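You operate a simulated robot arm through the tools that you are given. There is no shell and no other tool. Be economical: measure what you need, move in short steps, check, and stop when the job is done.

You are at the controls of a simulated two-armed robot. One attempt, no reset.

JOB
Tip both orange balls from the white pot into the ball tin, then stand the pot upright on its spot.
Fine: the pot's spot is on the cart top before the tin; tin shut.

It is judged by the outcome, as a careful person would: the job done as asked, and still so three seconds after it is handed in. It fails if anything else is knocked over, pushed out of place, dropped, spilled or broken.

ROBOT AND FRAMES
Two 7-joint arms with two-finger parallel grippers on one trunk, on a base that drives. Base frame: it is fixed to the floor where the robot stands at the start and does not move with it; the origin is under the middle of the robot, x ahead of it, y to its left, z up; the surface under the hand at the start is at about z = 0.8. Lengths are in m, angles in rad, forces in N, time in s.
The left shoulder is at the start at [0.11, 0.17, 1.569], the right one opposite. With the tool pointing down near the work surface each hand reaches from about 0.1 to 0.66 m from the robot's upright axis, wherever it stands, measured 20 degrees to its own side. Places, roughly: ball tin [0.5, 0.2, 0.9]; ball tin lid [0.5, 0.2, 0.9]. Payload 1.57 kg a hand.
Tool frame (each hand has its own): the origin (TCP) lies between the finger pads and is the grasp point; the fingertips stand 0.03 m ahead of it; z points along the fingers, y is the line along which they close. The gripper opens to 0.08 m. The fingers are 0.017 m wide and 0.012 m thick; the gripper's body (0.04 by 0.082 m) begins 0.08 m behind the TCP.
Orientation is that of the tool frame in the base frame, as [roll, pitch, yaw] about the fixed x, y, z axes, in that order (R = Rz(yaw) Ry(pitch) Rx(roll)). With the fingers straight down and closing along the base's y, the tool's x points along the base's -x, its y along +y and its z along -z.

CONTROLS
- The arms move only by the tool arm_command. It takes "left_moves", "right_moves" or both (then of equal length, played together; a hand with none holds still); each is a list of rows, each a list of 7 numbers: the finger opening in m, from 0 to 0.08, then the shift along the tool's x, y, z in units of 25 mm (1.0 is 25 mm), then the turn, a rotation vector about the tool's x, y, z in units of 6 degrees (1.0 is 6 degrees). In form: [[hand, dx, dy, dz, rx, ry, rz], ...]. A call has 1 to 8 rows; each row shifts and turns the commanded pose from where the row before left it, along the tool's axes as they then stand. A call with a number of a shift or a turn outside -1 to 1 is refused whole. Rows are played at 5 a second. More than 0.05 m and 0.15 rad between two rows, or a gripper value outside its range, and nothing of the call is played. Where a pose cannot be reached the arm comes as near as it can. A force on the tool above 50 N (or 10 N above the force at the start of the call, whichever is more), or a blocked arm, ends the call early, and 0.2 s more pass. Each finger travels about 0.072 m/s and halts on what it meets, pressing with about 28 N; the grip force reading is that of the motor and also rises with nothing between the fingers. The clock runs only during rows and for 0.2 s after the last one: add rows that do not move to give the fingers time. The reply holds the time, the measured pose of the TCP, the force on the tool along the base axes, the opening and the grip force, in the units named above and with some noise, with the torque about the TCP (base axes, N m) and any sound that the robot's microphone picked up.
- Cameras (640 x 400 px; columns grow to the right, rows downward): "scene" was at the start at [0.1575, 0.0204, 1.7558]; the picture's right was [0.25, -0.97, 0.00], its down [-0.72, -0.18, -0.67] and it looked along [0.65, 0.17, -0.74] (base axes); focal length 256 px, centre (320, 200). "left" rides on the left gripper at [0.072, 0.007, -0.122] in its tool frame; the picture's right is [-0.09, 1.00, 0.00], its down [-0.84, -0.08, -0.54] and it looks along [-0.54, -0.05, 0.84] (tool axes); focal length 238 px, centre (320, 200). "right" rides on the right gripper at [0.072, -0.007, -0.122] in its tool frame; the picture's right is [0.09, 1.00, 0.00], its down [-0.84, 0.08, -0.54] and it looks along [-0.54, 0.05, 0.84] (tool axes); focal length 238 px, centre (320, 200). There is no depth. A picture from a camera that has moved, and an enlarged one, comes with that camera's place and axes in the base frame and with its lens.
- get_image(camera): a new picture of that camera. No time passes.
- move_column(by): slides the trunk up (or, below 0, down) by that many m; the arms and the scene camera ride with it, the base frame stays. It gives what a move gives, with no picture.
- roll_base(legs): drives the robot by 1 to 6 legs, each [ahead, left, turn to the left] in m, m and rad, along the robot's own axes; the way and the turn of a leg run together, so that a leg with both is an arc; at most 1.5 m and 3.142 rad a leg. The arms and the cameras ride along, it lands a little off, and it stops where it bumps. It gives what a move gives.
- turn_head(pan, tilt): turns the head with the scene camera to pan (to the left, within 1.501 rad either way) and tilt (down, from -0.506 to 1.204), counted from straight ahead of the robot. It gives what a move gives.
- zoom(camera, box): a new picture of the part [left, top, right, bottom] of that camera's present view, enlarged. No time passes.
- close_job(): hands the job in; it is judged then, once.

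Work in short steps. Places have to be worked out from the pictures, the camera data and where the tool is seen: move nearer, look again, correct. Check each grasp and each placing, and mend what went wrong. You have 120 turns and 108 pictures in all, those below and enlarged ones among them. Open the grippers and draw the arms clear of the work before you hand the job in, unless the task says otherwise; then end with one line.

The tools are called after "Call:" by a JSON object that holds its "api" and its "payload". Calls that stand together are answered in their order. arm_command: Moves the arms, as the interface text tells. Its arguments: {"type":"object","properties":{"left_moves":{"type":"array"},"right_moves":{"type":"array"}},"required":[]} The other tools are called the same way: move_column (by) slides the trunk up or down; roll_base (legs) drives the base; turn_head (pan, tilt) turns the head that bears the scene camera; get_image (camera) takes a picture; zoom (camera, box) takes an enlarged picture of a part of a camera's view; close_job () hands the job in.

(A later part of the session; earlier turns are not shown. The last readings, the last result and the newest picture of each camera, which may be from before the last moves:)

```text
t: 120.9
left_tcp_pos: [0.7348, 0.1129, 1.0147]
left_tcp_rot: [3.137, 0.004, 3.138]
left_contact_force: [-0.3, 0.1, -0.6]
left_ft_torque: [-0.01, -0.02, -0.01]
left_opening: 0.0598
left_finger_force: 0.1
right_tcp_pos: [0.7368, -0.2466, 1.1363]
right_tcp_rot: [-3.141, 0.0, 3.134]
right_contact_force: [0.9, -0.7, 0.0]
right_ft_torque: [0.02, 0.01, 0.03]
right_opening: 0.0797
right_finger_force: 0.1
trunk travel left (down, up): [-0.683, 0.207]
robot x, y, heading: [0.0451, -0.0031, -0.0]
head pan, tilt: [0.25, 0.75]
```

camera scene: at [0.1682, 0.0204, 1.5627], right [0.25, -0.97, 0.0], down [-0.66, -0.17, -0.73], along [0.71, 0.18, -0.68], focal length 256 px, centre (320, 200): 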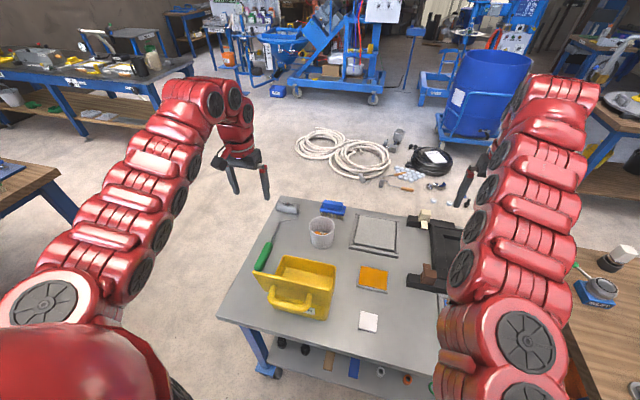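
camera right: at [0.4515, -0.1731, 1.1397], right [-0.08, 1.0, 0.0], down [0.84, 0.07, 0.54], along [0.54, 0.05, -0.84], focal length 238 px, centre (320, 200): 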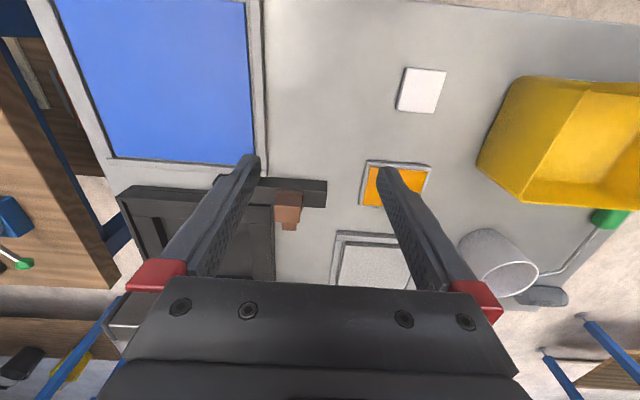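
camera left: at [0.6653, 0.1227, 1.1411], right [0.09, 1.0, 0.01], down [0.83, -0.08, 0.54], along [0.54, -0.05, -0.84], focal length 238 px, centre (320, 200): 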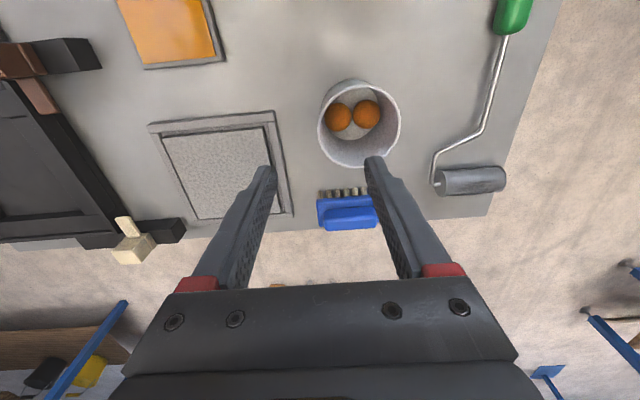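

Call:
{"api": "arm_command", "payload": {"left_moves": [[0.06, -0.05, 0.04, 1, 0, 0, 0], [0.06, -0.05, 0.04, 1, 0, 0, 0], [0.06, 0, 0, 0.9, 0, 0, 0]]}}

Call:
{"api": "get_image", "payload": {"camera": "left"}}

```text
t: 121.7
left_tcp_pos: [0.7378, 0.1167, 0.9411]
left_tcp_rot: [3.138, 0.003, 3.14]
left_contact_force: [0.6, 0.1, 1.0]
left_ft_torque: [-0.02, 0.0, 0.02]
left_opening: 0.06
left_finger_force: 0.1
right_tcp_pos: [0.7385, -0.2434, 1.1376]
right_tcp_rot: [-3.141, 0.001, 3.134]
right_contact_force: [0.0, 0.3, -0.1]
right_ft_torque: [0.03, 0.01, 0.01]
right_opening: 0.0799
right_finger_force: 0.0
trunk travel left (down, up): [-0.683, 0.207]
robot x, y, heading: [0.0469, 0.0005, -0.001]
head pan, tilt: [0.25, 0.75]
```

```text
41 pictures are left
camera left: at [0.6674, 0.1233, 1.063], right [0.09, 1.0, 0.0], down [0.83, -0.08, 0.54], along [0.54, -0.05, -0.84], focal length 238 px, centre (320, 200)
```

left: 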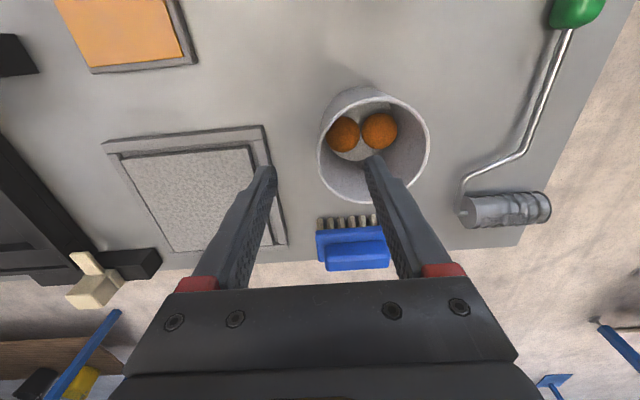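

The inner finger hangs over the pot's opening and the outer one is outside. I'm descending 52 mm over the wall.

Call:
{"api": "arm_command", "payload": {"left_moves": [[0.06, 0, 0, 0.7, 0, 0, 0], [0.06, 0, 0, 0.7, 0, 0, 0], [0.06, 0, 0, 0.7, 0, 0, 0]]}}

Call:
{"api": "get_image", "payload": {"camera": "left"}}

```text
t: 122.5
left_tcp_pos: [0.7373, 0.1164, 0.889]
left_tcp_rot: [3.14, 0.002, 3.14]
left_contact_force: [0.7, -0.4, 0.3]
left_ft_torque: [0.02, 0.03, 0.02]
left_opening: 0.0599
left_finger_force: 0.0
right_tcp_pos: [0.7377, -0.2441, 1.1375]
right_tcp_rot: [-3.141, 0.0, 3.135]
right_contact_force: [0.5, -0.5, 0.6]
right_ft_torque: [0.02, -0.02, -0.01]
right_opening: 0.0802
right_finger_force: 0.1
trunk travel left (down, up): [-0.683, 0.207]
robot x, y, heading: [0.0426, -0.0013, 0.001]
head pan, tilt: [0.25, 0.75]
```

```text
40 pictures are left
camera left: at [0.6667, 0.1222, 1.0105], right [0.09, 1.0, 0.0], down [0.84, -0.08, 0.54], along [0.54, -0.05, -0.84], focal length 238 px, centre (320, 200)
```

left: 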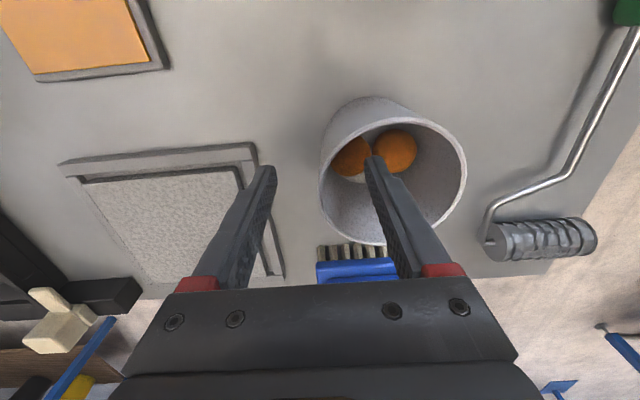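

The wall lies midway between the fingers and the tips stay above the balls. Going 5 mm deeper, then closing gently.

Call:
{"api": "arm_command", "payload": {"left_moves": [[0.06, 0, 0, 0.2, 0, 0, 0], [0.04, 0, 0, 0, 0, 0, 0], [0.02, 0, 0, 0, 0, 0, 0], [0.0, 0, 0, 0, 0, 0, 0], [0.0, 0, 0, 0, 0, 0, 0], [0.0, 0, 0, 0, 0, 0, 0]]}}

Call:
{"api": "get_image", "payload": {"camera": "left"}}

```text
t: 123.9
left_tcp_pos: [0.7388, 0.1164, 0.8845]
left_tcp_rot: [3.138, 0.004, 3.141]
left_contact_force: [2.7, 2.4, 9.4]
left_ft_torque: [0.82, -0.06, -0.26]
left_opening: 0.0027
left_finger_force: 24.4
right_tcp_pos: [0.7377, -0.2443, 1.1374]
right_tcp_rot: [-3.141, 0.002, 3.135]
right_contact_force: [0.0, -0.3, 1.1]
right_ft_torque: [0.0, 0.01, -0.01]
right_opening: 0.08
right_finger_force: 0.1
trunk travel left (down, up): [-0.683, 0.207]
robot x, y, heading: [0.0475, -0.0023, -0.002]
head pan, tilt: [0.25, 0.75]
```

```text
39 pictures are left
camera left: at [0.6665, 0.1227, 1.0072], right [0.09, 1.0, 0.0], down [0.83, -0.08, 0.55], along [0.54, -0.05, -0.84], focal length 238 px, centre (320, 200)
```

left: 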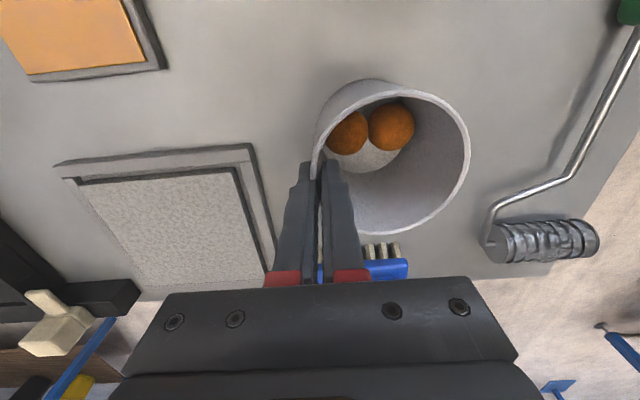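

The wall is held (2.7 mm). This grasp pose (0.7388, 0.1164, 0.8845) is my reference for putting the pot back. I'm lifting slowly.

Call:
{"api": "arm_command", "payload": {"left_moves": [[0.0, 0, 0, -0.3, 0, 0, 0], [0.0, 0, 0, -0.6, 0, 0, 0], [0.0, 0, 0, -0.8, 0, 0, 0], [0.0, 0, 0, -0.8, 0, 0, 0], [0.0, 0, 0, -0.8, 0, 0, 0]]}}

Call:
{"api": "get_image", "payload": {"camera": "left"}}

Call:
{"api": "zoom", "payload": {"camera": "scene", "box": [240, 180, 400, 280]}}

```text
t: 125.1
left_tcp_pos: [0.736, 0.1166, 0.9677]
left_tcp_rot: [3.137, 0.004, 3.139]
left_contact_force: [-0.6, -0.1, -0.9]
left_ft_torque: [-0.05, 0.0, -0.01]
left_opening: 0.002
left_finger_force: 23.3
right_tcp_pos: [0.7372, -0.244, 1.1377]
right_tcp_rot: [-3.141, -0.001, 3.136]
right_contact_force: [0.2, 0.2, 0.1]
right_ft_torque: [-0.01, -0.01, 0.02]
right_opening: 0.0802
right_finger_force: 0.2
trunk travel left (down, up): [-0.683, 0.207]
robot x, y, heading: [0.0473, 0.0007, -0.003]
head pan, tilt: [0.25, 0.75]
```

```text
38 pictures are left
camera left: at [0.6663, 0.1224, 1.0896], right [0.09, 1.0, 0.0], down [0.83, -0.08, 0.54], along [0.54, -0.05, -0.84], focal length 238 px, centre (320, 200)
```

left: 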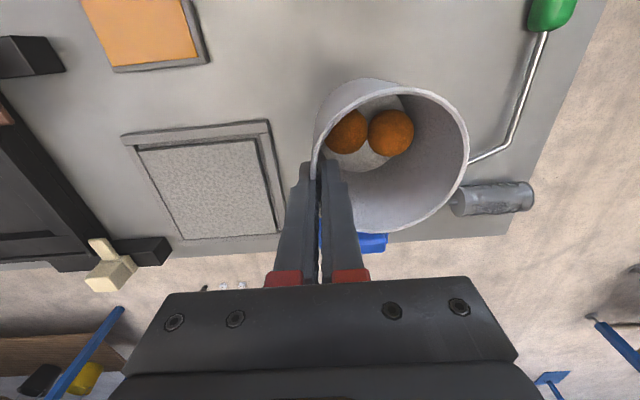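

```text
4.00 times, centred on (320, 230) of scene
camera zoom: at [0.2074, 0.0202, 1.5626], right [0.25, -0.97, 0.0], down [-0.66, -0.17, -0.73], along [0.71, 0.18, -0.68], focal length 1022 px, centre (320, 80)
```

zoom: 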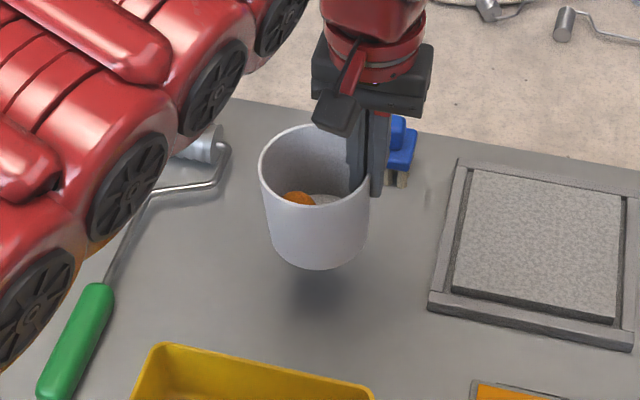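

The pot is lifted with both balls inside, and no mark lies beneath it. Its spot is where it stood, facing the tin's opening side. I'm raising further, then backing the base up to bring it toward the tin.

Call:
{"api": "arm_command", "payload": {"left_moves": [[0.0, 0, 0, -0.8, 0, 0, 0], [0.0, 0, 0, -0.8, 0, 0, 0], [0.0, 0, 0, -0.8, 0, 0, 0], [0.0, 0, 0, -0.8, 0, 0, 0], [0.0, 0, 0, -0.8, 0, 0, 0], [0.0, 0, 0, -0.5, 0, 0, 0]]}}

Call:
{"api": "roll_base", "payload": {"legs": [[-0.12, 0, 0]]}}

```text
t: 126.5
left_tcp_pos: [0.7372, 0.1146, 1.0787]
left_tcp_rot: [3.138, 0.004, 3.139]
left_contact_force: [0.3, -0.7, -0.1]
left_ft_torque: [-0.03, 0.01, 0.01]
left_opening: 0.002
left_finger_force: 23.5
right_tcp_pos: [0.7377, -0.2447, 1.1379]
right_tcp_rot: [-3.141, -0.001, 3.135]
right_contact_force: [-0.2, -0.1, -0.2]
right_ft_torque: [0.03, -0.01, 0.0]
right_opening: 0.0799
right_finger_force: 0.1
trunk travel left (down, up): [-0.683, 0.207]
robot x, y, heading: [0.0479, -0.0029, 0.0]
head pan, tilt: [0.25, 0.75]
```

```text
t: 127.7
left_tcp_pos: [0.6183, 0.1156, 1.0789]
left_tcp_rot: [3.139, 0.002, 3.14]
left_contact_force: [-0.2, -0.1, -0.9]
left_ft_torque: [-0.03, -0.03, -0.01]
left_opening: 0.0019
left_finger_force: 23.0
right_tcp_pos: [0.6191, -0.2429, 1.1371]
right_tcp_rot: [3.142, -0.002, 3.133]
right_contact_force: [-0.3, -0.8, 0.0]
right_ft_torque: [0.03, 0.0, 0.02]
right_opening: 0.0799
right_finger_force: 0.0
trunk travel left (down, up): [-0.683, 0.207]
robot x, y, heading: [-0.0741, -0.0003, -0.001]
head pan, tilt: [0.25, 0.75]
```

Now shifting x to about 0.53 over the tin and starting the tilt (24°, safe for the balls) to see that the arm tracks.

Call:
{"api": "arm_command", "payload": {"left_moves": [[0.0, 0.88, 0, 0, 0, 0, 0], [0.0, 0.88, 0, 0, 0, 0, 0], [0.0, 0.88, 0, 0, 0, 0, 0], [0.0, 0.88, 0, 0, 0, 0, 0], [0.0, 0, 0, 0, 1, 0, 0], [0.0, 0, 0, 0, 1, 0, 0], [0.0, 0, 0, 0, 1, 0, 0], [0.0, 0, 0, 0, 1, 0, 0]]}}

Call:
{"api": "get_image", "payload": {"camera": "scene"}}

```text
t: 129.5
left_tcp_pos: [0.5614, 0.116, 1.0798]
left_tcp_rot: [-2.725, 0.003, 3.14]
left_contact_force: [0.4, -0.5, -0.3]
left_ft_torque: [-0.01, -0.02, -0.02]
left_opening: 0.0017
left_finger_force: 23.8
left hand out of reach, approached as far as the arm can: row 3, 4
right_tcp_pos: [0.6181, -0.2436, 1.1387]
right_tcp_rot: [-3.141, -0.001, 3.136]
right_contact_force: [0.3, -0.6, -1.0]
right_ft_torque: [-0.02, -0.01, 0.0]
right_opening: 0.08
right_finger_force: 0.0
trunk travel left (down, up): [-0.683, 0.207]
robot x, y, heading: [-0.0734, -0.0011, 0.001]
head pan, tilt: [0.25, 0.75]
```

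```text
36 pictures are left
camera scene: at [0.0877, 0.0214, 1.5625], right [0.25, -0.97, 0.0], down [-0.66, -0.17, -0.73], along [0.71, 0.18, -0.68], focal length 256 px, centre (320, 200)
```

scene: 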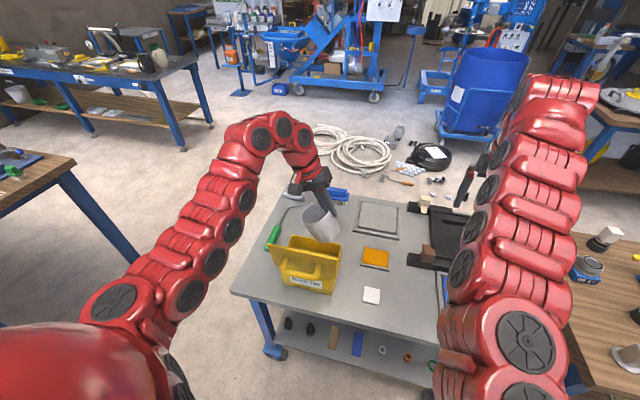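

Tilt tracks well. I'm backing the base another 3.5 cm to centre over the tin, then tilting to about 60°.

Call:
{"api": "roll_base", "payload": {"legs": [[-0.035, 0, 0]]}}

Call:
{"api": "arm_command", "payload": {"left_moves": [[0.0, 0, 0, 0, 1, 0, 0], [0.0, 0, 0, 0, 1, 0, 0], [0.0, 0, 0, 0, 1, 0, 0], [0.0, 0, 0, 0, 1, 0, 0], [0.0, 0, 0, 0, 1, 0, 0], [0.0, 0, 0, 0, 1, 0, 0]]}}

Call:
{"api": "get_image", "payload": {"camera": "scene"}}

Call:
{"api": "zoom", "payload": {"camera": "scene", "box": [240, 180, 380, 300]}}

```text
t: 130.4
left_tcp_pos: [0.5299, 0.1148, 1.0782]
left_tcp_rot: [-2.726, -0.001, 3.14]
left_contact_force: [0.6, 0.3, -0.7]
left_ft_torque: [0.0, 0.01, -0.01]
left_opening: 0.0017
left_finger_force: 23.6
right_tcp_pos: [0.5857, -0.2439, 1.1364]
right_tcp_rot: [-3.141, -0.003, 3.136]
right_contact_force: [-0.4, -0.2, 0.8]
right_ft_torque: [0.03, 0.02, 0.03]
right_opening: 0.0799
right_finger_force: 0.1
trunk travel left (down, up): [-0.683, 0.207]
robot x, y, heading: [-0.1082, -0.0003, 0.006]
head pan, tilt: [0.25, 0.75]
```

```text
t: 131.8
left_tcp_pos: [0.5284, 0.1154, 1.0792]
left_tcp_rot: [-2.097, 0.004, -3.141]
left_contact_force: [-0.1, -1.1, -0.9]
left_ft_torque: [0.02, 0.01, 0.01]
left_opening: 0.0018
left_finger_force: 23.3
right_tcp_pos: [0.5837, -0.2443, 1.1381]
right_tcp_rot: [3.14, -0.001, 3.135]
right_contact_force: [0.2, 0.1, 0.3]
right_ft_torque: [-0.01, -0.02, 0.0]
right_opening: 0.0797
right_finger_force: 0.0
trunk travel left (down, up): [-0.683, 0.207]
robot x, y, heading: [-0.1086, 0.0008, -0.004]
head pan, tilt: [0.25, 0.75]
```

```text
35 pictures are left
camera scene: at [0.0538, 0.021, 1.5625], right [0.25, -0.97, 0.0], down [-0.66, -0.17, -0.73], along [0.71, 0.18, -0.68], focal length 256 px, centre (320, 200)
```

scene: 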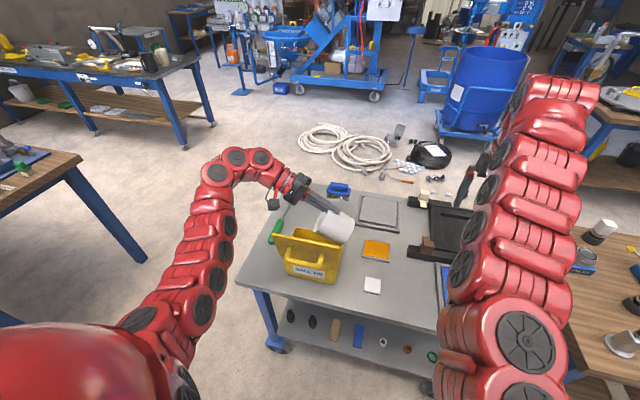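

```text
3.33 times, centred on (310, 240) of scene
camera zoom: at [0.0538, 0.021, 1.5625], right [0.25, -0.97, 0.0], down [-0.66, -0.17, -0.73], along [0.71, 0.18, -0.68], focal length 852 px, centre (353, 67)
```

zoom: 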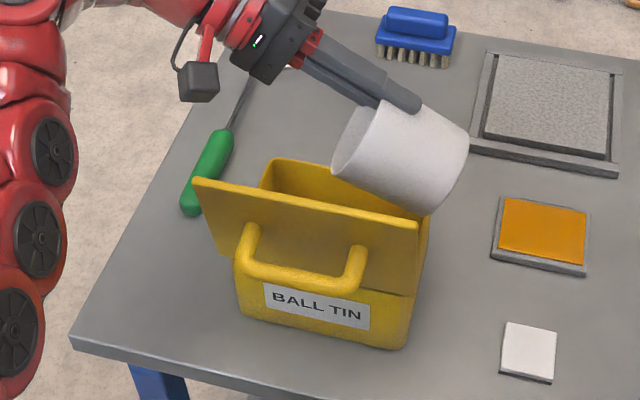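

Superb tracking at 60° tilt. The lip should be over mid-tin, so I'm shifting +5 cm in y and 4 cm down before tilting on.

Call:
{"api": "arm_command", "payload": {"left_moves": [[0.0, 0, 0.8, -0.31, 0, 0, 0], [0.0, 0, 0.8, -0.31, 0, 0, 0], [0.0, 0, 0.8, -0.31, 0, 0, 0], [0.0, 0, 0, 0, 1, 0, 0], [0.0, 0, 0, 0, 1, 0, 0]]}}

Call:
{"api": "zoom", "payload": {"camera": "scene", "box": [240, 180, 380, 300]}}

```text
t: 133.0
left_tcp_pos: [0.5268, 0.1664, 1.0388]
left_tcp_rot: [-1.888, 0.003, 3.14]
left_contact_force: [-0.5, 0.6, 0.3]
left_ft_torque: [0.05, -0.04, -0.02]
left_opening: 0.0019
left_finger_force: 23.8
right_tcp_pos: [0.5843, -0.2426, 1.1382]
right_tcp_rot: [3.14, -0.001, 3.135]
right_contact_force: [0.3, 0.0, 0.4]
right_ft_torque: [0.03, 0.01, 0.04]
right_opening: 0.0799
right_finger_force: 0.1
trunk travel left (down, up): [-0.683, 0.207]
robot x, y, heading: [-0.1066, -0.0012, -0.001]
head pan, tilt: [0.25, 0.75]
```

```text
3.33 times, centred on (310, 240) of scene
camera zoom: at [0.0535, 0.0206, 1.5625], right [0.25, -0.97, 0.0], down [-0.66, -0.17, -0.73], along [0.71, 0.18, -0.68], focal length 852 px, centre (353, 67)
```

zoom: 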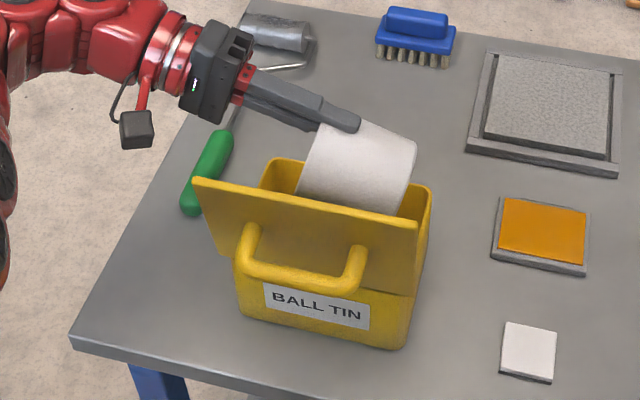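

The mouth sits over the tin. Continuing the tilt to about 108°.

Call:
{"api": "arm_command", "payload": {"left_moves": [[0.0, 0, 0, 0, 1, 0, 0], [0.0, 0, 0, 0, 1, 0, 0], [0.0, 0, 0, 0, 1, 0, 0], [0.0, 0, 0, 0, 1, 0, 0], [0.0, 0, 0, 0, 1, 0, 0], [0.0, 0, 0, 0, 1, 0, 0], [0.0, 0, 0, 0, 0, 0, 0], [0.0, 0, 0, 0, 0, 0, 0]]}}

Call:
{"api": "zoom", "payload": {"camera": "scene", "box": [240, 180, 380, 300]}}

Call:
{"api": "get_image", "payload": {"camera": "left"}}

```text
t: 134.8
left_tcp_pos: [0.495, 0.152, 1.0706]
left_tcp_rot: [-1.261, 0.004, -3.139]
left_contact_force: [3.2, -0.8, -0.5]
left_ft_torque: [0.01, -0.06, 0.05]
left_opening: 0.0018
left_finger_force: 23.4
left hand out of reach, approached as far as the arm can: row 3, 4, 5, 6
right_tcp_pos: [0.5837, -0.2435, 1.1384]
right_tcp_rot: [-3.141, 0.001, 3.134]
right_contact_force: [-0.4, -0.2, 0.6]
right_ft_torque: [0.0, -0.05, 0.05]
right_opening: 0.0799
right_finger_force: 0.0
trunk travel left (down, up): [-0.683, 0.207]
robot x, y, heading: [-0.1118, -0.0037, -0.002]
head pan, tilt: [0.25, 0.75]
```

```text
3.33 times, centred on (310, 240) of scene
camera zoom: at [0.0529, 0.0209, 1.5626], right [0.25, -0.97, 0.0], down [-0.66, -0.17, -0.73], along [0.71, 0.18, -0.68], focal length 852 px, centre (353, 67)
```

zoom: 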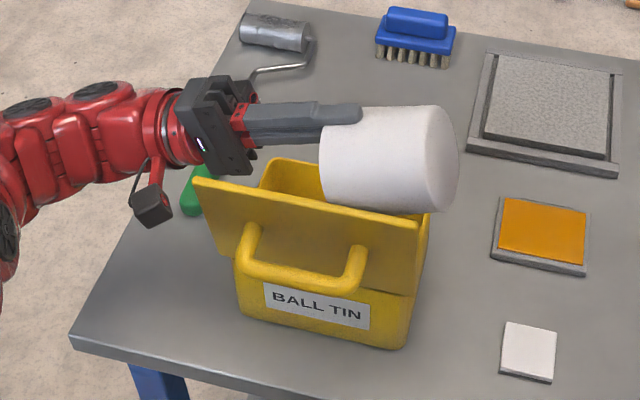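

```text
31 pictures are left
camera left: at [0.4246, 0.2661, 1.0268], right [0.1, -0.3, -0.95], down [0.84, 0.54, -0.09], along [0.54, -0.78, 0.31], focal length 238 px, centre (320, 200)
```

left: 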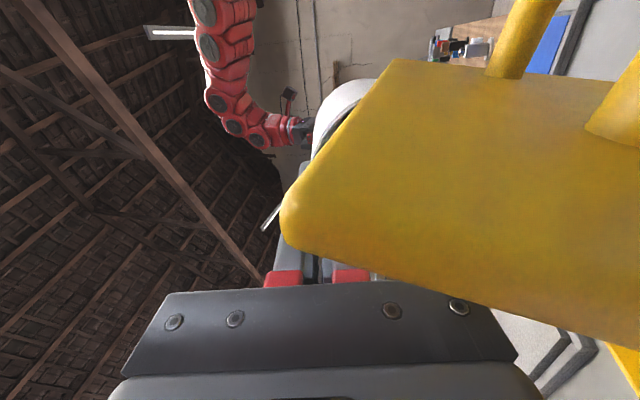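

The hand drifted to x 0.495 at the end, near the lid. I'll shift +3 cm in x and keep the mouth down a moment, then check where the balls went.

Call:
{"api": "arm_command", "payload": {"left_moves": [[0.0, -0.6, 0, 0, 0, 0, 0], [0.0, -0.6, 0, 0, 0, 0, 0], [0.0, 0, 0, 0, 0, 0, 0], [0.0, 0, 0, 0, 0, 0, 0]]}}

Call:
{"api": "zoom", "payload": {"camera": "scene", "box": [270, 210, 350, 270]}}

Call:
{"api": "get_image", "payload": {"camera": "right"}}

```text
t: 135.8
left_tcp_pos: [0.4969, 0.1532, 1.0754]
left_tcp_rot: [-1.261, 0.004, -3.14]
left_contact_force: [0.1, -0.3, -1.1]
left_ft_torque: [0.06, -0.01, 0.0]
left_opening: 0.0017
left_finger_force: 23.4
left hand out of reach, approached as far as the arm can: row 1, 2
right_tcp_pos: [0.5827, -0.2437, 1.138]
right_tcp_rot: [-3.141, -0.002, 3.133]
right_contact_force: [0.5, 0.1, 1.1]
right_ft_torque: [0.0, 0.0, 0.02]
right_opening: 0.0798
right_finger_force: 0.1
trunk travel left (down, up): [-0.683, 0.207]
robot x, y, heading: [-0.1083, -0.002, 0.0]
head pan, tilt: [0.25, 0.75]
```

```text
6.67 times, centred on (310, 240) of scene
camera zoom: at [0.0532, 0.0205, 1.5626], right [0.25, -0.97, 0.0], down [-0.66, -0.17, -0.73], along [0.71, 0.18, -0.68], focal length 1704 px, centre (387, -67)
```

zoom: 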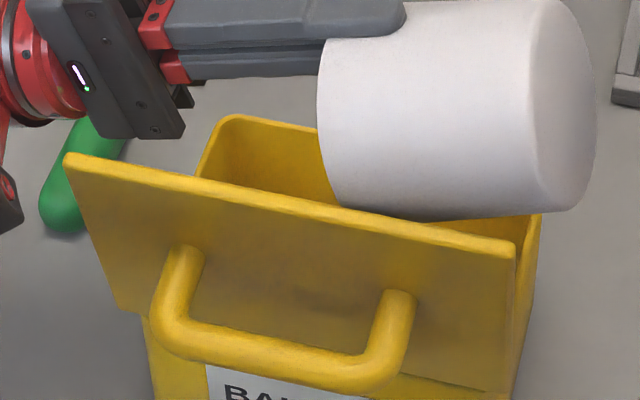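

```text
29 pictures are left
camera right: at [0.5105, -0.2505, 1.259], right [-0.09, 1.0, 0.0], down [0.84, 0.07, 0.54], along [0.54, 0.05, -0.84], focal length 238 px, centre (320, 200)
```

right: 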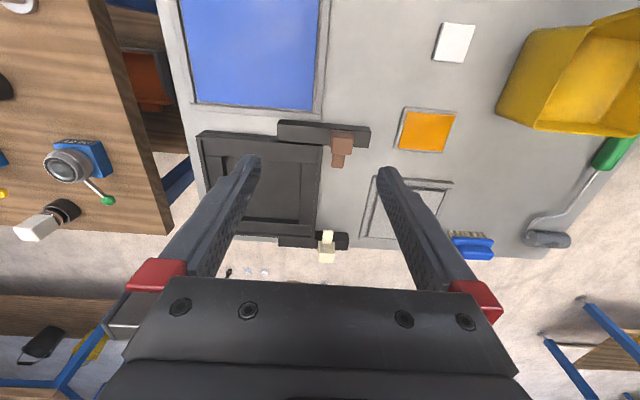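

No balls are on the cart. I'll rise and untilt so the wrist camera can see inside the pot.

Call:
{"api": "arm_command", "payload": {"left_moves": [[0.0, 0, -0.4, 0, -1, 0, 0], [0.0, -0.3, -0.4, 0, -1, 0, 0], [0.0, -0.3, -0.4, 0, -1, 0, 0], [0.0, -0.3, -0.4, 0, -1, 0, 0], [0.0, -0.3, 0, 0, -1, 0, 0], [0.0, 0, 0, 0, -1, 0, 0], [0.0, 0, 0, 0, -1, 0, 0], [0.0, 0, 0, 0, -1, 0, 0]]}}

Call:
{"api": "arm_command", "payload": {"left_moves": [[0.0, 0, 0, 0, -1, 0, 0], [0.0, 0, 0, 0, -1, 0, 0], [0.0, 0, 0, 0, -1, 0, 0], [0.0, 0, 0, 0, -1, 0, 0], [0.0, 0, 0, 0, -1, 0, 0], [0.0, 0, 0, 0, -1, 0, 0], [0.0, 0, 0, 0, -1, 0, 0]]}}

Call:
{"api": "get_image", "payload": {"camera": "left"}}

Call:
{"api": "get_image", "payload": {"camera": "scene"}}

```text
t: 137.6
left_tcp_pos: [0.5279, 0.159, 1.1148]
left_tcp_rot: [-2.098, 0.003, 3.139]
left_contact_force: [0.2, -0.3, -1.6]
left_ft_torque: [0.04, -0.01, 0.0]
left_opening: 0.0019
left_finger_force: 23.5
right_tcp_pos: [0.5841, -0.2439, 1.1379]
right_tcp_rot: [-3.141, 0.001, 3.137]
right_contact_force: [1.0, -0.4, 0.0]
right_ft_torque: [0.05, 0.01, 0.0]
right_opening: 0.08
right_finger_force: 0.0
trunk travel left (down, up): [-0.683, 0.207]
robot x, y, heading: [-0.1074, 0.0006, -0.002]
head pan, tilt: [0.25, 0.75]
```

```text
t: 139.2
left_tcp_pos: [0.5281, 0.1594, 1.1144]
left_tcp_rot: [-2.834, 0.002, 3.142]
left_contact_force: [-0.7, -0.3, -1.2]
left_ft_torque: [0.01, -0.01, -0.04]
left_opening: 0.0016
left_finger_force: 22.7
right_tcp_pos: [0.5846, -0.2451, 1.1359]
right_tcp_rot: [3.141, 0.0, 3.134]
right_contact_force: [0.6, -0.5, -0.3]
right_ft_torque: [0.01, -0.01, -0.01]
right_opening: 0.0799
right_finger_force: 0.0
trunk travel left (down, up): [-0.683, 0.207]
robot x, y, heading: [-0.1103, -0.0022, 0.001]
head pan, tilt: [0.25, 0.75]
```

```text
28 pictures are left
camera left: at [0.457, 0.2021, 1.2274], right [0.09, 0.95, -0.3], down [0.84, 0.09, 0.54], along [0.54, -0.3, -0.78], focal length 238 px, centre (320, 200)
```

left: 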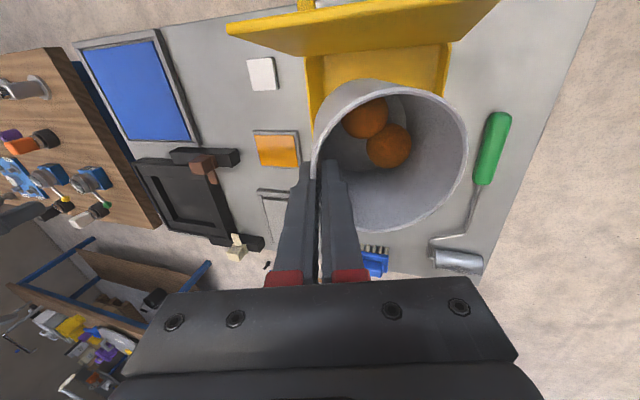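

```text
27 pictures are left
camera scene: at [0.0535, 0.0196, 1.5625], right [0.25, -0.97, 0.0], down [-0.66, -0.17, -0.73], along [0.71, 0.18, -0.68], focal length 256 px, centre (320, 200)
```

scene: 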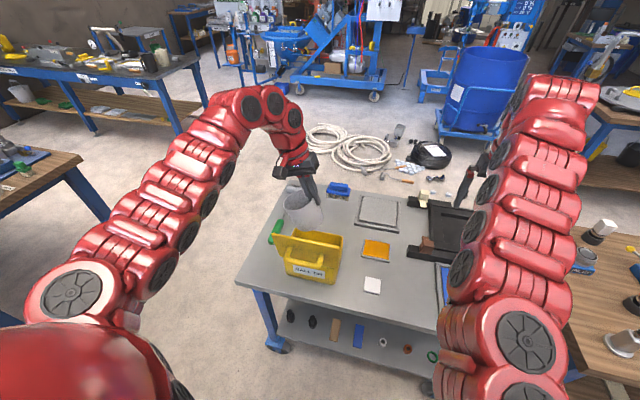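

Both balls are still in the pot, so it needs a steeper tilt. The arm was stretched at the end, so I'll tilt to 70° here and bring the base closer before going further.

Call:
{"api": "arm_command", "payload": {"left_moves": [[0.0, 0, 0, 0, 1, 0, 0], [0.0, 0, 0, 0, 1, 0, 0], [0.0, 0, 0, 0, 1, 0, 0], [0.0, 0, 0, 0, 1, 0, 0], [0.0, 0, 0, 0, 1, 0, 0], [0.0, 0, 0, 0, 1, 0, 0], [0.0, 0, 0, 0, 1, 0, 0], [0.0, 0, 0, 0, 1, 0, 0]]}}

Call:
{"api": "roll_base", "payload": {"legs": [[0.06, 0.05, 0]]}}

Call:
{"api": "arm_command", "payload": {"left_moves": [[0.0, 0.8, -0.3, 0.5, 0, 0, 0], [0.0, 0.8, -0.3, 0.5, 0, 0, 0], [0.0, 0.8, -0.3, 0.5, 0.5, 0, 0]]}}

```text
t: 141.0
left_tcp_pos: [0.5286, 0.1586, 1.1141]
left_tcp_rot: [-1.993, 0.002, 3.14]
left_contact_force: [-0.2, 0.0, -0.7]
left_ft_torque: [0.03, -0.02, -0.01]
left_opening: 0.0018
left_finger_force: 23.5
right_tcp_pos: [0.5833, -0.2433, 1.1379]
right_tcp_rot: [-3.141, 0.0, 3.135]
right_contact_force: [0.1, 0.5, 0.0]
right_ft_torque: [-0.01, -0.01, 0.0]
right_opening: 0.0797
right_finger_force: 0.0
trunk travel left (down, up): [-0.683, 0.207]
robot x, y, heading: [-0.1074, 0.0007, -0.001]
head pan, tilt: [0.25, 0.75]
```

```text
t: 142.1
left_tcp_pos: [0.5881, 0.2081, 1.1153]
left_tcp_rot: [-1.993, 0.003, 3.14]
left_contact_force: [-1.1, -0.4, -1.8]
left_ft_torque: [0.0, -0.01, 0.01]
left_opening: 0.002
left_finger_force: 23.4
right_tcp_pos: [0.6444, -0.1952, 1.1363]
right_tcp_rot: [-3.141, 0.001, 3.134]
right_contact_force: [-0.1, 0.9, 0.2]
right_ft_torque: [0.04, 0.01, 0.0]
right_opening: 0.0799
right_finger_force: 0.2
trunk travel left (down, up): [-0.683, 0.207]
robot x, y, heading: [-0.0463, 0.048, -0.004]
head pan, tilt: [0.25, 0.75]
```

```text
t: 142.8
left_tcp_pos: [0.5334, 0.166, 1.1202]
left_tcp_rot: [-1.943, 0.003, 3.136]
left_contact_force: [-0.1, 0.4, -0.3]
left_ft_torque: [0.02, -0.03, -0.01]
left_opening: 0.0019
left_finger_force: 23.6
left hand out of reach, approached as far as the arm can: row 3
right_tcp_pos: [0.6433, -0.197, 1.1379]
right_tcp_rot: [-3.141, 0.001, 3.133]
right_contact_force: [0.9, 0.6, -0.2]
right_ft_torque: [0.03, -0.03, -0.01]
right_opening: 0.0801
right_finger_force: 0.1
trunk travel left (down, up): [-0.683, 0.207]
robot x, y, heading: [-0.0482, 0.049, -0.003]
head pan, tilt: [0.25, 0.75]
```

Good margin now. I'm shifting to y≈0.19, z≈1.07 and tilting to about 95°, checking reach.

Call:
{"api": "arm_command", "payload": {"left_moves": [[0.0, 0, 0.7, -0.06, 0, 0, 0], [0.0, 0, 0.7, -0.06, 0, 0, 0], [0.0, 0, 0.6, -0.06, 0, 0, 0], [0.0, 0, 0, 0, 1, 0, 0], [0.0, 0, 0, 0, 1, 0, 0], [0.0, 0, 0, 0, 1, 0, 0], [0.0, 0, 0, 0, 1, 0, 0]]}}

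```text
t: 144.4
left_tcp_pos: [0.5324, 0.1893, 1.0754]
left_tcp_rot: [-1.521, 0.003, 3.14]
left_contact_force: [0.4, 0.2, -1.0]
left_ft_torque: [0.05, 0.0, 0.03]
left_opening: 0.002
left_finger_force: 23.6
right_tcp_pos: [0.6434, -0.1949, 1.1373]
right_tcp_rot: [3.141, -0.001, 3.135]
right_contact_force: [0.3, -0.2, 0.0]
right_ft_torque: [0.01, 0.01, 0.03]
right_opening: 0.0799
right_finger_force: 0.1
trunk travel left (down, up): [-0.683, 0.207]
robot x, y, heading: [-0.0496, 0.0491, -0.001]
head pan, tilt: [0.25, 0.75]
```

In range. Tilting on to about 117°.

Call:
{"api": "arm_command", "payload": {"left_moves": [[0.0, 0, 0, 0, 1, 0, 0], [0.0, 0, 0, 0, 1, 0, 0], [0.0, 0, 0, 0, 1, 0, 0], [0.0, 0, 0, 0, 1, 0, 0], [0.0, 0, 0, 0, 0, 0, 0], [0.0, 0, 0, 0, 0, 0, 0], [0.0, 0, 0, 0, 0, 0, 0]]}}

Call:
{"api": "zoom", "payload": {"camera": "scene", "box": [240, 190, 380, 310]}}

```text
t: 146.1
left_tcp_pos: [0.5318, 0.188, 1.0737]
left_tcp_rot: [-1.101, 0.004, 3.14]
left_contact_force: [0.7, -0.2, 0.0]
left_ft_torque: [0.04, 0.0, 0.0]
left_opening: 0.002
left_finger_force: 23.6
right_tcp_pos: [0.6428, -0.1957, 1.1366]
right_tcp_rot: [3.141, -0.001, 3.134]
right_contact_force: [-0.1, -0.4, -1.2]
right_ft_torque: [0.02, -0.01, 0.03]
right_opening: 0.08
right_finger_force: 0.1
trunk travel left (down, up): [-0.683, 0.207]
robot x, y, heading: [-0.0466, 0.0521, 0.001]
head pan, tilt: [0.25, 0.75]
```

```text
3.33 times, centred on (310, 250) of scene
camera zoom: at [0.1133, 0.0697, 1.5626], right [0.25, -0.97, 0.0], down [-0.66, -0.17, -0.73], along [0.71, 0.18, -0.68], focal length 852 px, centre (353, 33)
```

zoom: 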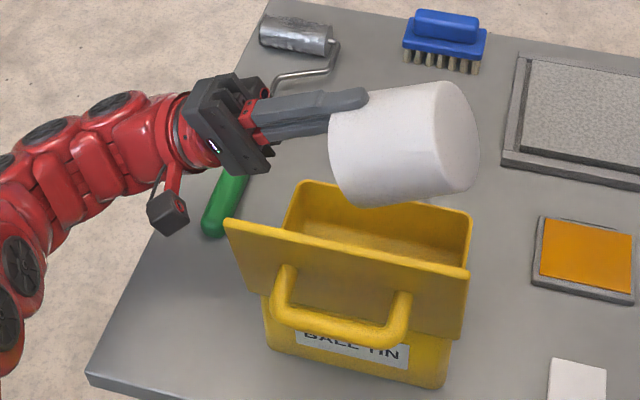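

No balls out yet visibly. I'm continuing to about 135° with a small +y shift.

Call:
{"api": "arm_command", "payload": {"left_moves": [[0.0, 0, 0, -0.25, 1, 0, 0], [0.0, 0, 0, -0.25, 1, 0, 0], [0.0, 0, 0, -0.25, 1, 0, 0], [0.0, 0, 0, 0, 0, 0, 0], [0.0, 0, 0, 0, 0, 0, 0], [0.0, 0, 0, 0, 0, 0, 0]]}}

Call:
{"api": "zoom", "payload": {"camera": "scene", "box": [240, 190, 380, 310]}}

```text
t: 147.4
left_tcp_pos: [0.5278, 0.1897, 1.1132]
left_tcp_rot: [-0.79, -0.012, -3.12]
left_contact_force: [-0.2, -0.2, 0.2]
left_ft_torque: [0.02, -0.03, 0.03]
left_opening: 0.0018
left_finger_force: 23.8
left hand out of reach, approached as far as the arm can: row 1, 2, 3
right_tcp_pos: [0.644, -0.1956, 1.138]
right_tcp_rot: [3.141, 0.001, 3.137]
right_contact_force: [-0.2, -0.2, 0.3]
right_ft_torque: [-0.01, -0.03, -0.01]
right_opening: 0.08
right_finger_force: 0.1
trunk travel left (down, up): [-0.683, 0.207]
robot x, y, heading: [-0.0504, 0.0493, 0.002]
head pan, tilt: [0.25, 0.75]
```

```text
3.33 times, centred on (310, 250) of scene
camera zoom: at [0.1137, 0.0697, 1.5625], right [0.25, -0.97, 0.0], down [-0.66, -0.17, -0.73], along [0.71, 0.18, -0.68], focal length 852 px, centre (353, 33)
```

zoom: 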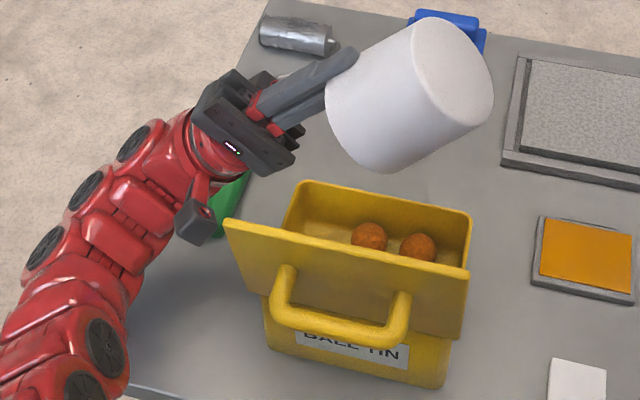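

Both balls are in the tin. Now I'm returning: untilting the pot in place, away from the lid.

Call:
{"api": "arm_command", "payload": {"left_moves": [[0.0, -0.2, 0, 0, -1, 0, 0], [0.0, -0.2, 0, 0, -1, 0, 0], [0.0, 0, 0, 0, -1, 0, 0], [0.0, 0, 0, 0, -1, 0, 0], [0.0, 0, 0, 0, -1, 0, 0], [0.0, 0, 0, 0, -1, 0, 0], [0.0, 0, 0, 0, -1, 0, 0], [0.0, 0, 0, 0, -1, 0, 0]]}}

Call:
{"api": "arm_command", "payload": {"left_moves": [[0.0, 0, 0, 0, -1, 0, 0], [0.0, -0.5, 0, 0, -1, 0, 0], [0.0, -0.5, 0, 0, -1, 0, 0], [0.0, -0.5, 0, 0, -1, 0, 0], [0.0, -0.5, 0, 0, -1, 0, 0], [0.0, -0.5, 0, 0, -1, 0, 0], [0.0, -0.5, 0, 0, -1, 0, 0], [0.0, -0.5, 0, 0, -1, 0, 0]]}}

Call:
{"api": "arm_command", "payload": {"left_moves": [[0.0, -0.5, 0, 0, -1, 0, 0], [0.0, -0.5, 0, 0, -1, 0, 0], [0.0, -0.5, 0, 0, -1, 0, 0], [0.0, -0.5, 0, 0, -1, 0, 0], [0.0, 0, 0, 0, -1, 0, 0], [0.0, 0, 0, 0, -1, 0, 0]]}}

```text
t: 149.2
left_tcp_pos: [0.5275, 0.1842, 1.1296]
left_tcp_rot: [-1.63, 0.007, -3.142]
left_contact_force: [-0.1, 0.1, -0.1]
left_ft_torque: [0.04, -0.01, 0.02]
left_opening: 0.0019
left_finger_force: 23.6
left hand out of reach, approached as far as the arm can: row 8
right_tcp_pos: [0.6426, -0.1955, 1.1387]
right_tcp_rot: [-3.141, 0.0, 3.134]
right_contact_force: [-0.3, -0.8, 0.1]
right_ft_torque: [-0.04, -0.01, -0.01]
right_opening: 0.0799
right_finger_force: 0.0
trunk travel left (down, up): [-0.683, 0.207]
robot x, y, heading: [-0.0451, 0.0443, -0.001]
head pan, tilt: [0.25, 0.75]
```

```text
t: 151.1
left_tcp_pos: [0.5288, 0.1837, 1.1277]
left_tcp_rot: [-1.626, 0.005, 3.141]
left_contact_force: [-0.9, -0.7, -0.6]
left_ft_torque: [0.03, 0.0, -0.01]
left_opening: 0.0016
left_finger_force: 24.2
left hand out of reach, approached as far as the arm can: row 1, 2, 3, 4, 5, 6, 7, 8
right_tcp_pos: [0.6436, -0.1952, 1.1372]
right_tcp_rot: [3.141, 0.001, 3.134]
right_contact_force: [0.4, -0.9, -0.3]
right_ft_torque: [0.0, 0.0, -0.01]
right_opening: 0.0801
right_finger_force: 0.1
trunk travel left (down, up): [-0.683, 0.207]
robot x, y, heading: [-0.0487, 0.0465, -0.002]
head pan, tilt: [0.25, 0.75]
```

```text
t: 152.4
left_tcp_pos: [0.5272, 0.1821, 1.1266]
left_tcp_rot: [-1.679, 0.006, -3.135]
left_contact_force: [0.1, -0.2, -0.5]
left_ft_torque: [0.04, 0.04, 0.02]
left_opening: 0.0017
left_finger_force: 23.8
left hand out of reach, approached as far as the arm can: row 1, 2, 3, 4, 5, 6
right_tcp_pos: [0.6439, -0.1953, 1.1382]
right_tcp_rot: [-3.142, -0.001, 3.135]
right_contact_force: [-0.7, 0.0, 0.8]
right_ft_torque: [0.03, -0.01, 0.02]
right_opening: 0.08
right_finger_force: 0.0
trunk travel left (down, up): [-0.683, 0.207]
robot x, y, heading: [-0.0472, 0.0453, -0.003]
head pan, tilt: [0.25, 0.75]
```

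The arm is stuck near its high limit. I'm reversing the way it came: lowering to z≈1.08 first, then untilting.

Call:
{"api": "arm_command", "payload": {"left_moves": [[0.0, 0, 0.7, 0, 0, 0, 0], [0.0, 0, 0.7, 0, 0, 0, 0], [0.0, -0.3, 0.6, 0, 0, 0, 0], [0.0, -0.3, 0, 0, -0.5, 0, 0], [0.0, -0.3, 0, 0, -1, 0, 0], [0.0, -0.3, 0, 0, -1, 0, 0]]}}

```text
t: 153.8
left_tcp_pos: [0.5221, 0.184, 1.1614]
left_tcp_rot: [-1.784, 0.024, -3.121]
left_contact_force: [1.5, -0.1, -0.3]
left_ft_torque: [0.01, -0.03, -0.03]
left_opening: 0.0017
left_finger_force: 23.1
left hand out of reach, approached as far as the arm can: row 1, 2, 3, 4, 5, 6
right_tcp_pos: [0.6439, -0.1949, 1.137]
right_tcp_rot: [-3.141, 0.001, 3.135]
right_contact_force: [-0.3, -0.6, -0.7]
right_ft_torque: [-0.01, 0.0, -0.06]
right_opening: 0.0802
right_finger_force: 0.1
trunk travel left (down, up): [-0.683, 0.207]
robot x, y, heading: [-0.0493, 0.0451, -0.002]
head pan, tilt: [0.25, 0.75]
```

Call:
{"api": "get_image", "payload": {"camera": "scene"}}

```text
24 pictures are left
camera scene: at [0.1136, 0.0698, 1.5625], right [0.25, -0.97, 0.0], down [-0.66, -0.17, -0.73], along [0.71, 0.18, -0.68], focal length 256 px, centre (320, 200)
```

scene: 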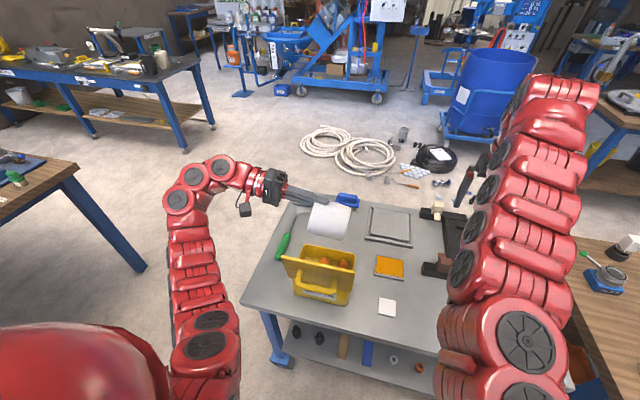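

The elbow is folded on another branch. I'll try extending the arm forward (+x) with no rotation.

Call:
{"api": "arm_command", "payload": {"left_moves": [[0.0, -1, 0, 0, 0, 0, 0], [0.0, -1, 0, 0, 0, 0, 0], [0.0, -1, 0, 0, 0, 0, 0], [0.0, -1, 0, 0, 0, 0, 0], [0.0, -1, 0, 0, 0, 0, 0]]}}

```text
t: 155.1
left_tcp_pos: [0.5223, 0.1839, 1.1619]
left_tcp_rot: [-1.783, 0.025, -3.121]
left_contact_force: [0.1, 0.2, 0.0]
left_ft_torque: [0.02, -0.01, 0.01]
left_opening: 0.0018
left_finger_force: 24.2
left hand out of reach, approached as far as the arm can: row 1, 2, 3, 4, 5
right_tcp_pos: [0.6449, -0.1955, 1.1374]
right_tcp_rot: [-3.141, 0.001, 3.135]
right_contact_force: [0.7, -0.9, 0.0]
right_ft_torque: [0.0, -0.01, -0.01]
right_opening: 0.0799
right_finger_force: 0.0
trunk travel left (down, up): [-0.683, 0.207]
robot x, y, heading: [-0.0471, 0.0467, -0.004]
head pan, tilt: [0.25, 0.75]
```

Stuck, so I'll retrace: tilt back up toward 117–130°, then return to the good pose (0.53, 0.19, 1.075) before untilting.

Call:
{"api": "arm_command", "payload": {"left_moves": [[0.0, 0, 0, 0, 1, 0, 0], [0.0, 0, 0, 0, 1, 0, 0], [0.0, 0, 0, 0, 1, 0, 0], [0.0, 0, 0, 0, 1, 0, 0], [0.0, 0, 0, 0, 1, 0, 0], [0.0, 0, 0, 0, 1, 0, 0]]}}

Call:
{"api": "arm_command", "payload": {"left_moves": [[0.0, -0.2, 0.5, 0.3, 0, 0, 0], [0.0, -0.2, 0.5, 0.3, 0, 0, 0], [0.0, 0, 0.5, 0.3, 0, 0, 0], [0.0, 0, 0.5, 0.3, 0, 0, 0]]}}

```text
t: 156.4
left_tcp_pos: [0.5202, 0.1835, 1.1615]
left_tcp_rot: [-1.153, 0.023, -3.122]
left_contact_force: [0.6, -0.9, -1.8]
left_ft_torque: [0.0, 0.0, 0.01]
left_opening: 0.0019
left_finger_force: 23.4
right_tcp_pos: [0.644, -0.1954, 1.1366]
right_tcp_rot: [-3.14, -0.001, 3.135]
right_contact_force: [0.1, -0.2, -0.1]
right_ft_torque: [0.01, 0.03, 0.02]
right_opening: 0.08
right_finger_force: 0.0
trunk travel left (down, up): [-0.683, 0.207]
robot x, y, heading: [-0.0459, 0.0476, -0.002]
head pan, tilt: [0.25, 0.75]
```

```text
t: 157.4
left_tcp_pos: [0.5331, 0.1333, 1.1269]
left_tcp_rot: [-1.155, 0.026, -3.122]
left_contact_force: [-0.6, 0.0, -1.6]
left_ft_torque: [0.04, 0.0, 0.01]
left_opening: 0.0019
left_finger_force: 23.5
right_tcp_pos: [0.6439, -0.1952, 1.1368]
right_tcp_rot: [3.141, 0.002, 3.136]
right_contact_force: [0.7, -0.3, 0.2]
right_ft_torque: [-0.07, -0.02, 0.02]
right_opening: 0.0802
right_finger_force: 0.1
trunk travel left (down, up): [-0.683, 0.207]
robot x, y, heading: [-0.0487, 0.0469, 0.0]
head pan, tilt: [0.25, 0.75]
```

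Call:
{"api": "arm_command", "payload": {"left_moves": [[0.0, -0.1, 0.39, -0.77, 0, 0, 0], [0.0, -0.1, 0.39, -0.77, 0, 0, 0], [0.0, 0, 0.39, -0.77, 0, 0, 0], [0.0, 0, 0, 0, -1, 0, 0], [0.0, 0, 0, 0, -1, 0, 0], [0.0, 0, 0, 0, -1, 0, 0], [0.0, 0, 0, 0, -1, 0, 0]]}}

```text
t: 159.1
left_tcp_pos: [0.5371, 0.1747, 1.0779]
left_tcp_rot: [-1.575, 0.025, -3.12]
left_contact_force: [0.3, 0.1, -0.7]
left_ft_torque: [0.03, -0.03, 0.0]
left_opening: 0.0018
left_finger_force: 23.4
right_tcp_pos: [0.6439, -0.1952, 1.1379]
right_tcp_rot: [3.142, -0.002, 3.135]
right_contact_force: [0.2, -0.1, 0.5]
right_ft_torque: [0.01, -0.01, -0.03]
right_opening: 0.0801
right_finger_force: 0.1
trunk travel left (down, up): [-0.683, 0.207]
robot x, y, heading: [-0.0483, 0.051, -0.003]
head pan, tilt: [0.25, 0.75]
```

Back on the good branch. Untilting at this height while moving +x.

Call:
{"api": "arm_command", "payload": {"left_moves": [[0.0, -0.3, 0, 0, -1, 0, 0], [0.0, -0.5, 0, 0, -1, 0, 0], [0.0, -0.5, 0, 0, -1, 0, 0], [0.0, -0.5, 0, 0, -1, 0, 0], [0.0, -0.5, 0, 0, -1, 0, 0]]}}

Call:
{"api": "arm_command", "payload": {"left_moves": [[0.0, -0.5, 0, 0, -1, 0, 0], [0.0, -0.5, 0, 0, -1, 0, 0], [0.0, -0.5, 0, 0, -1, 0, 0], [0.0, -0.5, 0, 0, -1, 0, 0], [0.0, -0.5, 0, 0, -1, 0, 0], [0.0, -0.5, 0, 0, -1, 0, 0]]}}

```text
t: 160.2
left_tcp_pos: [0.5969, 0.1758, 1.0787]
left_tcp_rot: [-2.102, 0.025, -3.121]
left_contact_force: [-0.9, -0.4, -0.7]
left_ft_torque: [0.02, 0.0, 0.07]
left_opening: 0.0016
left_finger_force: 23.5
right_tcp_pos: [0.6448, -0.1935, 1.1369]
right_tcp_rot: [3.14, -0.001, 3.135]
right_contact_force: [-0.4, -0.1, 0.1]
right_ft_torque: [0.02, 0.0, -0.02]
right_opening: 0.08
right_finger_force: 0.1
trunk travel left (down, up): [-0.683, 0.207]
robot x, y, heading: [-0.0519, 0.045, 0.003]
head pan, tilt: [0.25, 0.75]
```

```text
t: 161.7
left_tcp_pos: [0.6706, 0.1786, 1.0816]
left_tcp_rot: [-2.727, 0.027, -3.121]
left_contact_force: [-0.2, 0.4, -0.5]
left_ft_torque: [0.03, 0.01, 0.01]
left_opening: 0.0017
left_finger_force: 23.2
right_tcp_pos: [0.6444, -0.1961, 1.1378]
right_tcp_rot: [3.139, -0.001, 3.136]
right_contact_force: [-0.4, 0.2, 0.0]
right_ft_torque: [0.01, -0.02, 0.03]
right_opening: 0.08
right_finger_force: 0.0
trunk travel left (down, up): [-0.683, 0.207]
robot x, y, heading: [-0.0484, 0.0474, 0.001]
head pan, tilt: [0.25, 0.75]
```

Call:
{"api": "arm_command", "payload": {"left_moves": [[0.0, 0, 0, 0, -1, 0.07, 0.05], [0.0, 0, 0, 0, -1, 0.07, 0.05], [0.0, 0, 0, 0, -1, 0.06, 0.05], [0.0, 0, 0, 0, -0.96, 0.06, 0.05], [0.0, 0, -0.8, 0, 0, 0, 0], [0.0, 0, -0.8, 0, 0, 0, 0], [0.0, 0, -0.8, 0, 0, 0, 0]]}}

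Call:
{"api": "roll_base", "payload": {"legs": [[0.08, 0, 0]]}}

Call:
{"api": "get_image", "payload": {"camera": "left"}}

```text
t: 163.2
left_tcp_pos: [0.666, 0.1157, 1.0804]
left_tcp_rot: [3.141, 0.003, 3.138]
left_contact_force: [0.2, -0.7, -0.6]
left_ft_torque: [-0.01, 0.06, 0.01]
left_opening: 0.002
left_finger_force: 24.0
left hand out of reach, approached as far as the arm can: row 7
right_tcp_pos: [0.6431, -0.1961, 1.1376]
right_tcp_rot: [-3.141, 0.001, 3.134]
right_contact_force: [0.1, -0.2, -0.5]
right_ft_torque: [0.02, -0.01, 0.01]
right_opening: 0.0802
right_finger_force: 0.0
trunk travel left (down, up): [-0.683, 0.207]
robot x, y, heading: [-0.0482, 0.0513, -0.003]
head pan, tilt: [0.25, 0.75]
```

```text
t: 164.3
left_tcp_pos: [0.7457, 0.1168, 1.0798]
left_tcp_rot: [3.141, 0.002, 3.136]
left_contact_force: [-0.3, -0.2, -0.4]
left_ft_torque: [-0.03, 0.03, 0.01]
left_opening: 0.0015
left_finger_force: 23.6
right_tcp_pos: [0.7229, -0.1954, 1.1363]
right_tcp_rot: [3.139, -0.001, 3.132]
right_contact_force: [-0.5, -0.2, 0.3]
right_ft_torque: [0.01, 0.02, -0.04]
right_opening: 0.0799
right_finger_force: 0.1
trunk travel left (down, up): [-0.683, 0.207]
robot x, y, heading: [0.0388, 0.0532, -0.004]
head pan, tilt: [0.25, 0.75]
```

```text
23 pictures are left
camera left: at [0.6749, 0.1233, 1.2026], right [0.1, 1.0, 0.0], down [0.84, -0.08, 0.54], along [0.54, -0.05, -0.84], focal length 238 px, centre (320, 200)
```

left: 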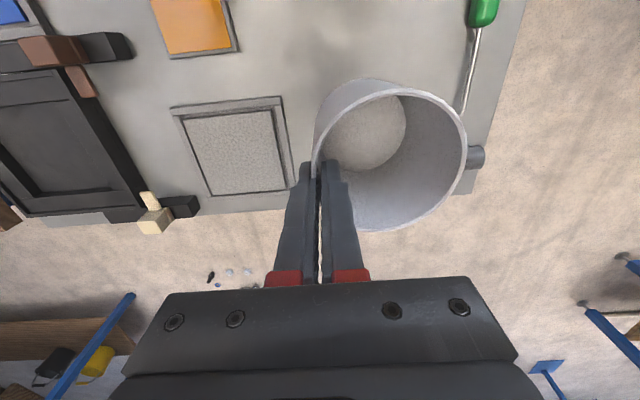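

The pot is empty and held just as before, right above its place. I'm descending most of the way.

Call:
{"api": "arm_command", "payload": {"left_moves": [[0.0, 0.14, 0, 0.9, 0, 0, 0], [0.0, 0.14, 0, 0.9, 0, 0, 0], [0.0, 0, 0, 0.9, 0, 0, 0], [0.0, 0, 0, 0.9, 0, 0, 0], [0.0, 0, 0, 0.9, 0, 0, 0], [0.0, 0, 0, 0.9, 0, 0, 0], [0.0, 0, 0, 0.9, 0, 0, 0], [0.0, 0, 0, 0.7, 0, 0, 0]]}}

Call:
{"api": "zoom", "payload": {"camera": "scene", "box": [240, 180, 400, 280]}}

```text
t: 166.1
left_tcp_pos: [0.7393, 0.1169, 0.9066]
left_tcp_rot: [3.141, -0.001, 3.136]
left_contact_force: [-0.4, -0.9, -0.2]
left_ft_torque: [-0.03, -0.03, -0.02]
left_opening: 0.0017
left_finger_force: 23.5
right_tcp_pos: [0.7231, -0.1965, 1.1374]
right_tcp_rot: [-3.141, 0.001, 3.132]
right_contact_force: [0.3, 0.2, 0.2]
right_ft_torque: [0.05, 0.02, 0.03]
right_opening: 0.0799
right_finger_force: 0.1
trunk travel left (down, up): [-0.683, 0.207]
robot x, y, heading: [0.0339, 0.0449, -0.004]
head pan, tilt: [0.25, 0.75]
```

```text
4.00 times, centred on (320, 230) of scene
camera zoom: at [0.193, 0.0693, 1.5625], right [0.25, -0.97, 0.0], down [-0.66, -0.17, -0.73], along [0.71, 0.18, -0.68], focal length 1022 px, centre (320, 80)
```

zoom: 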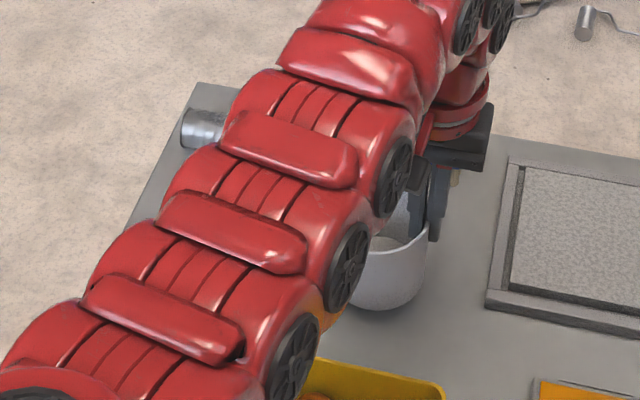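

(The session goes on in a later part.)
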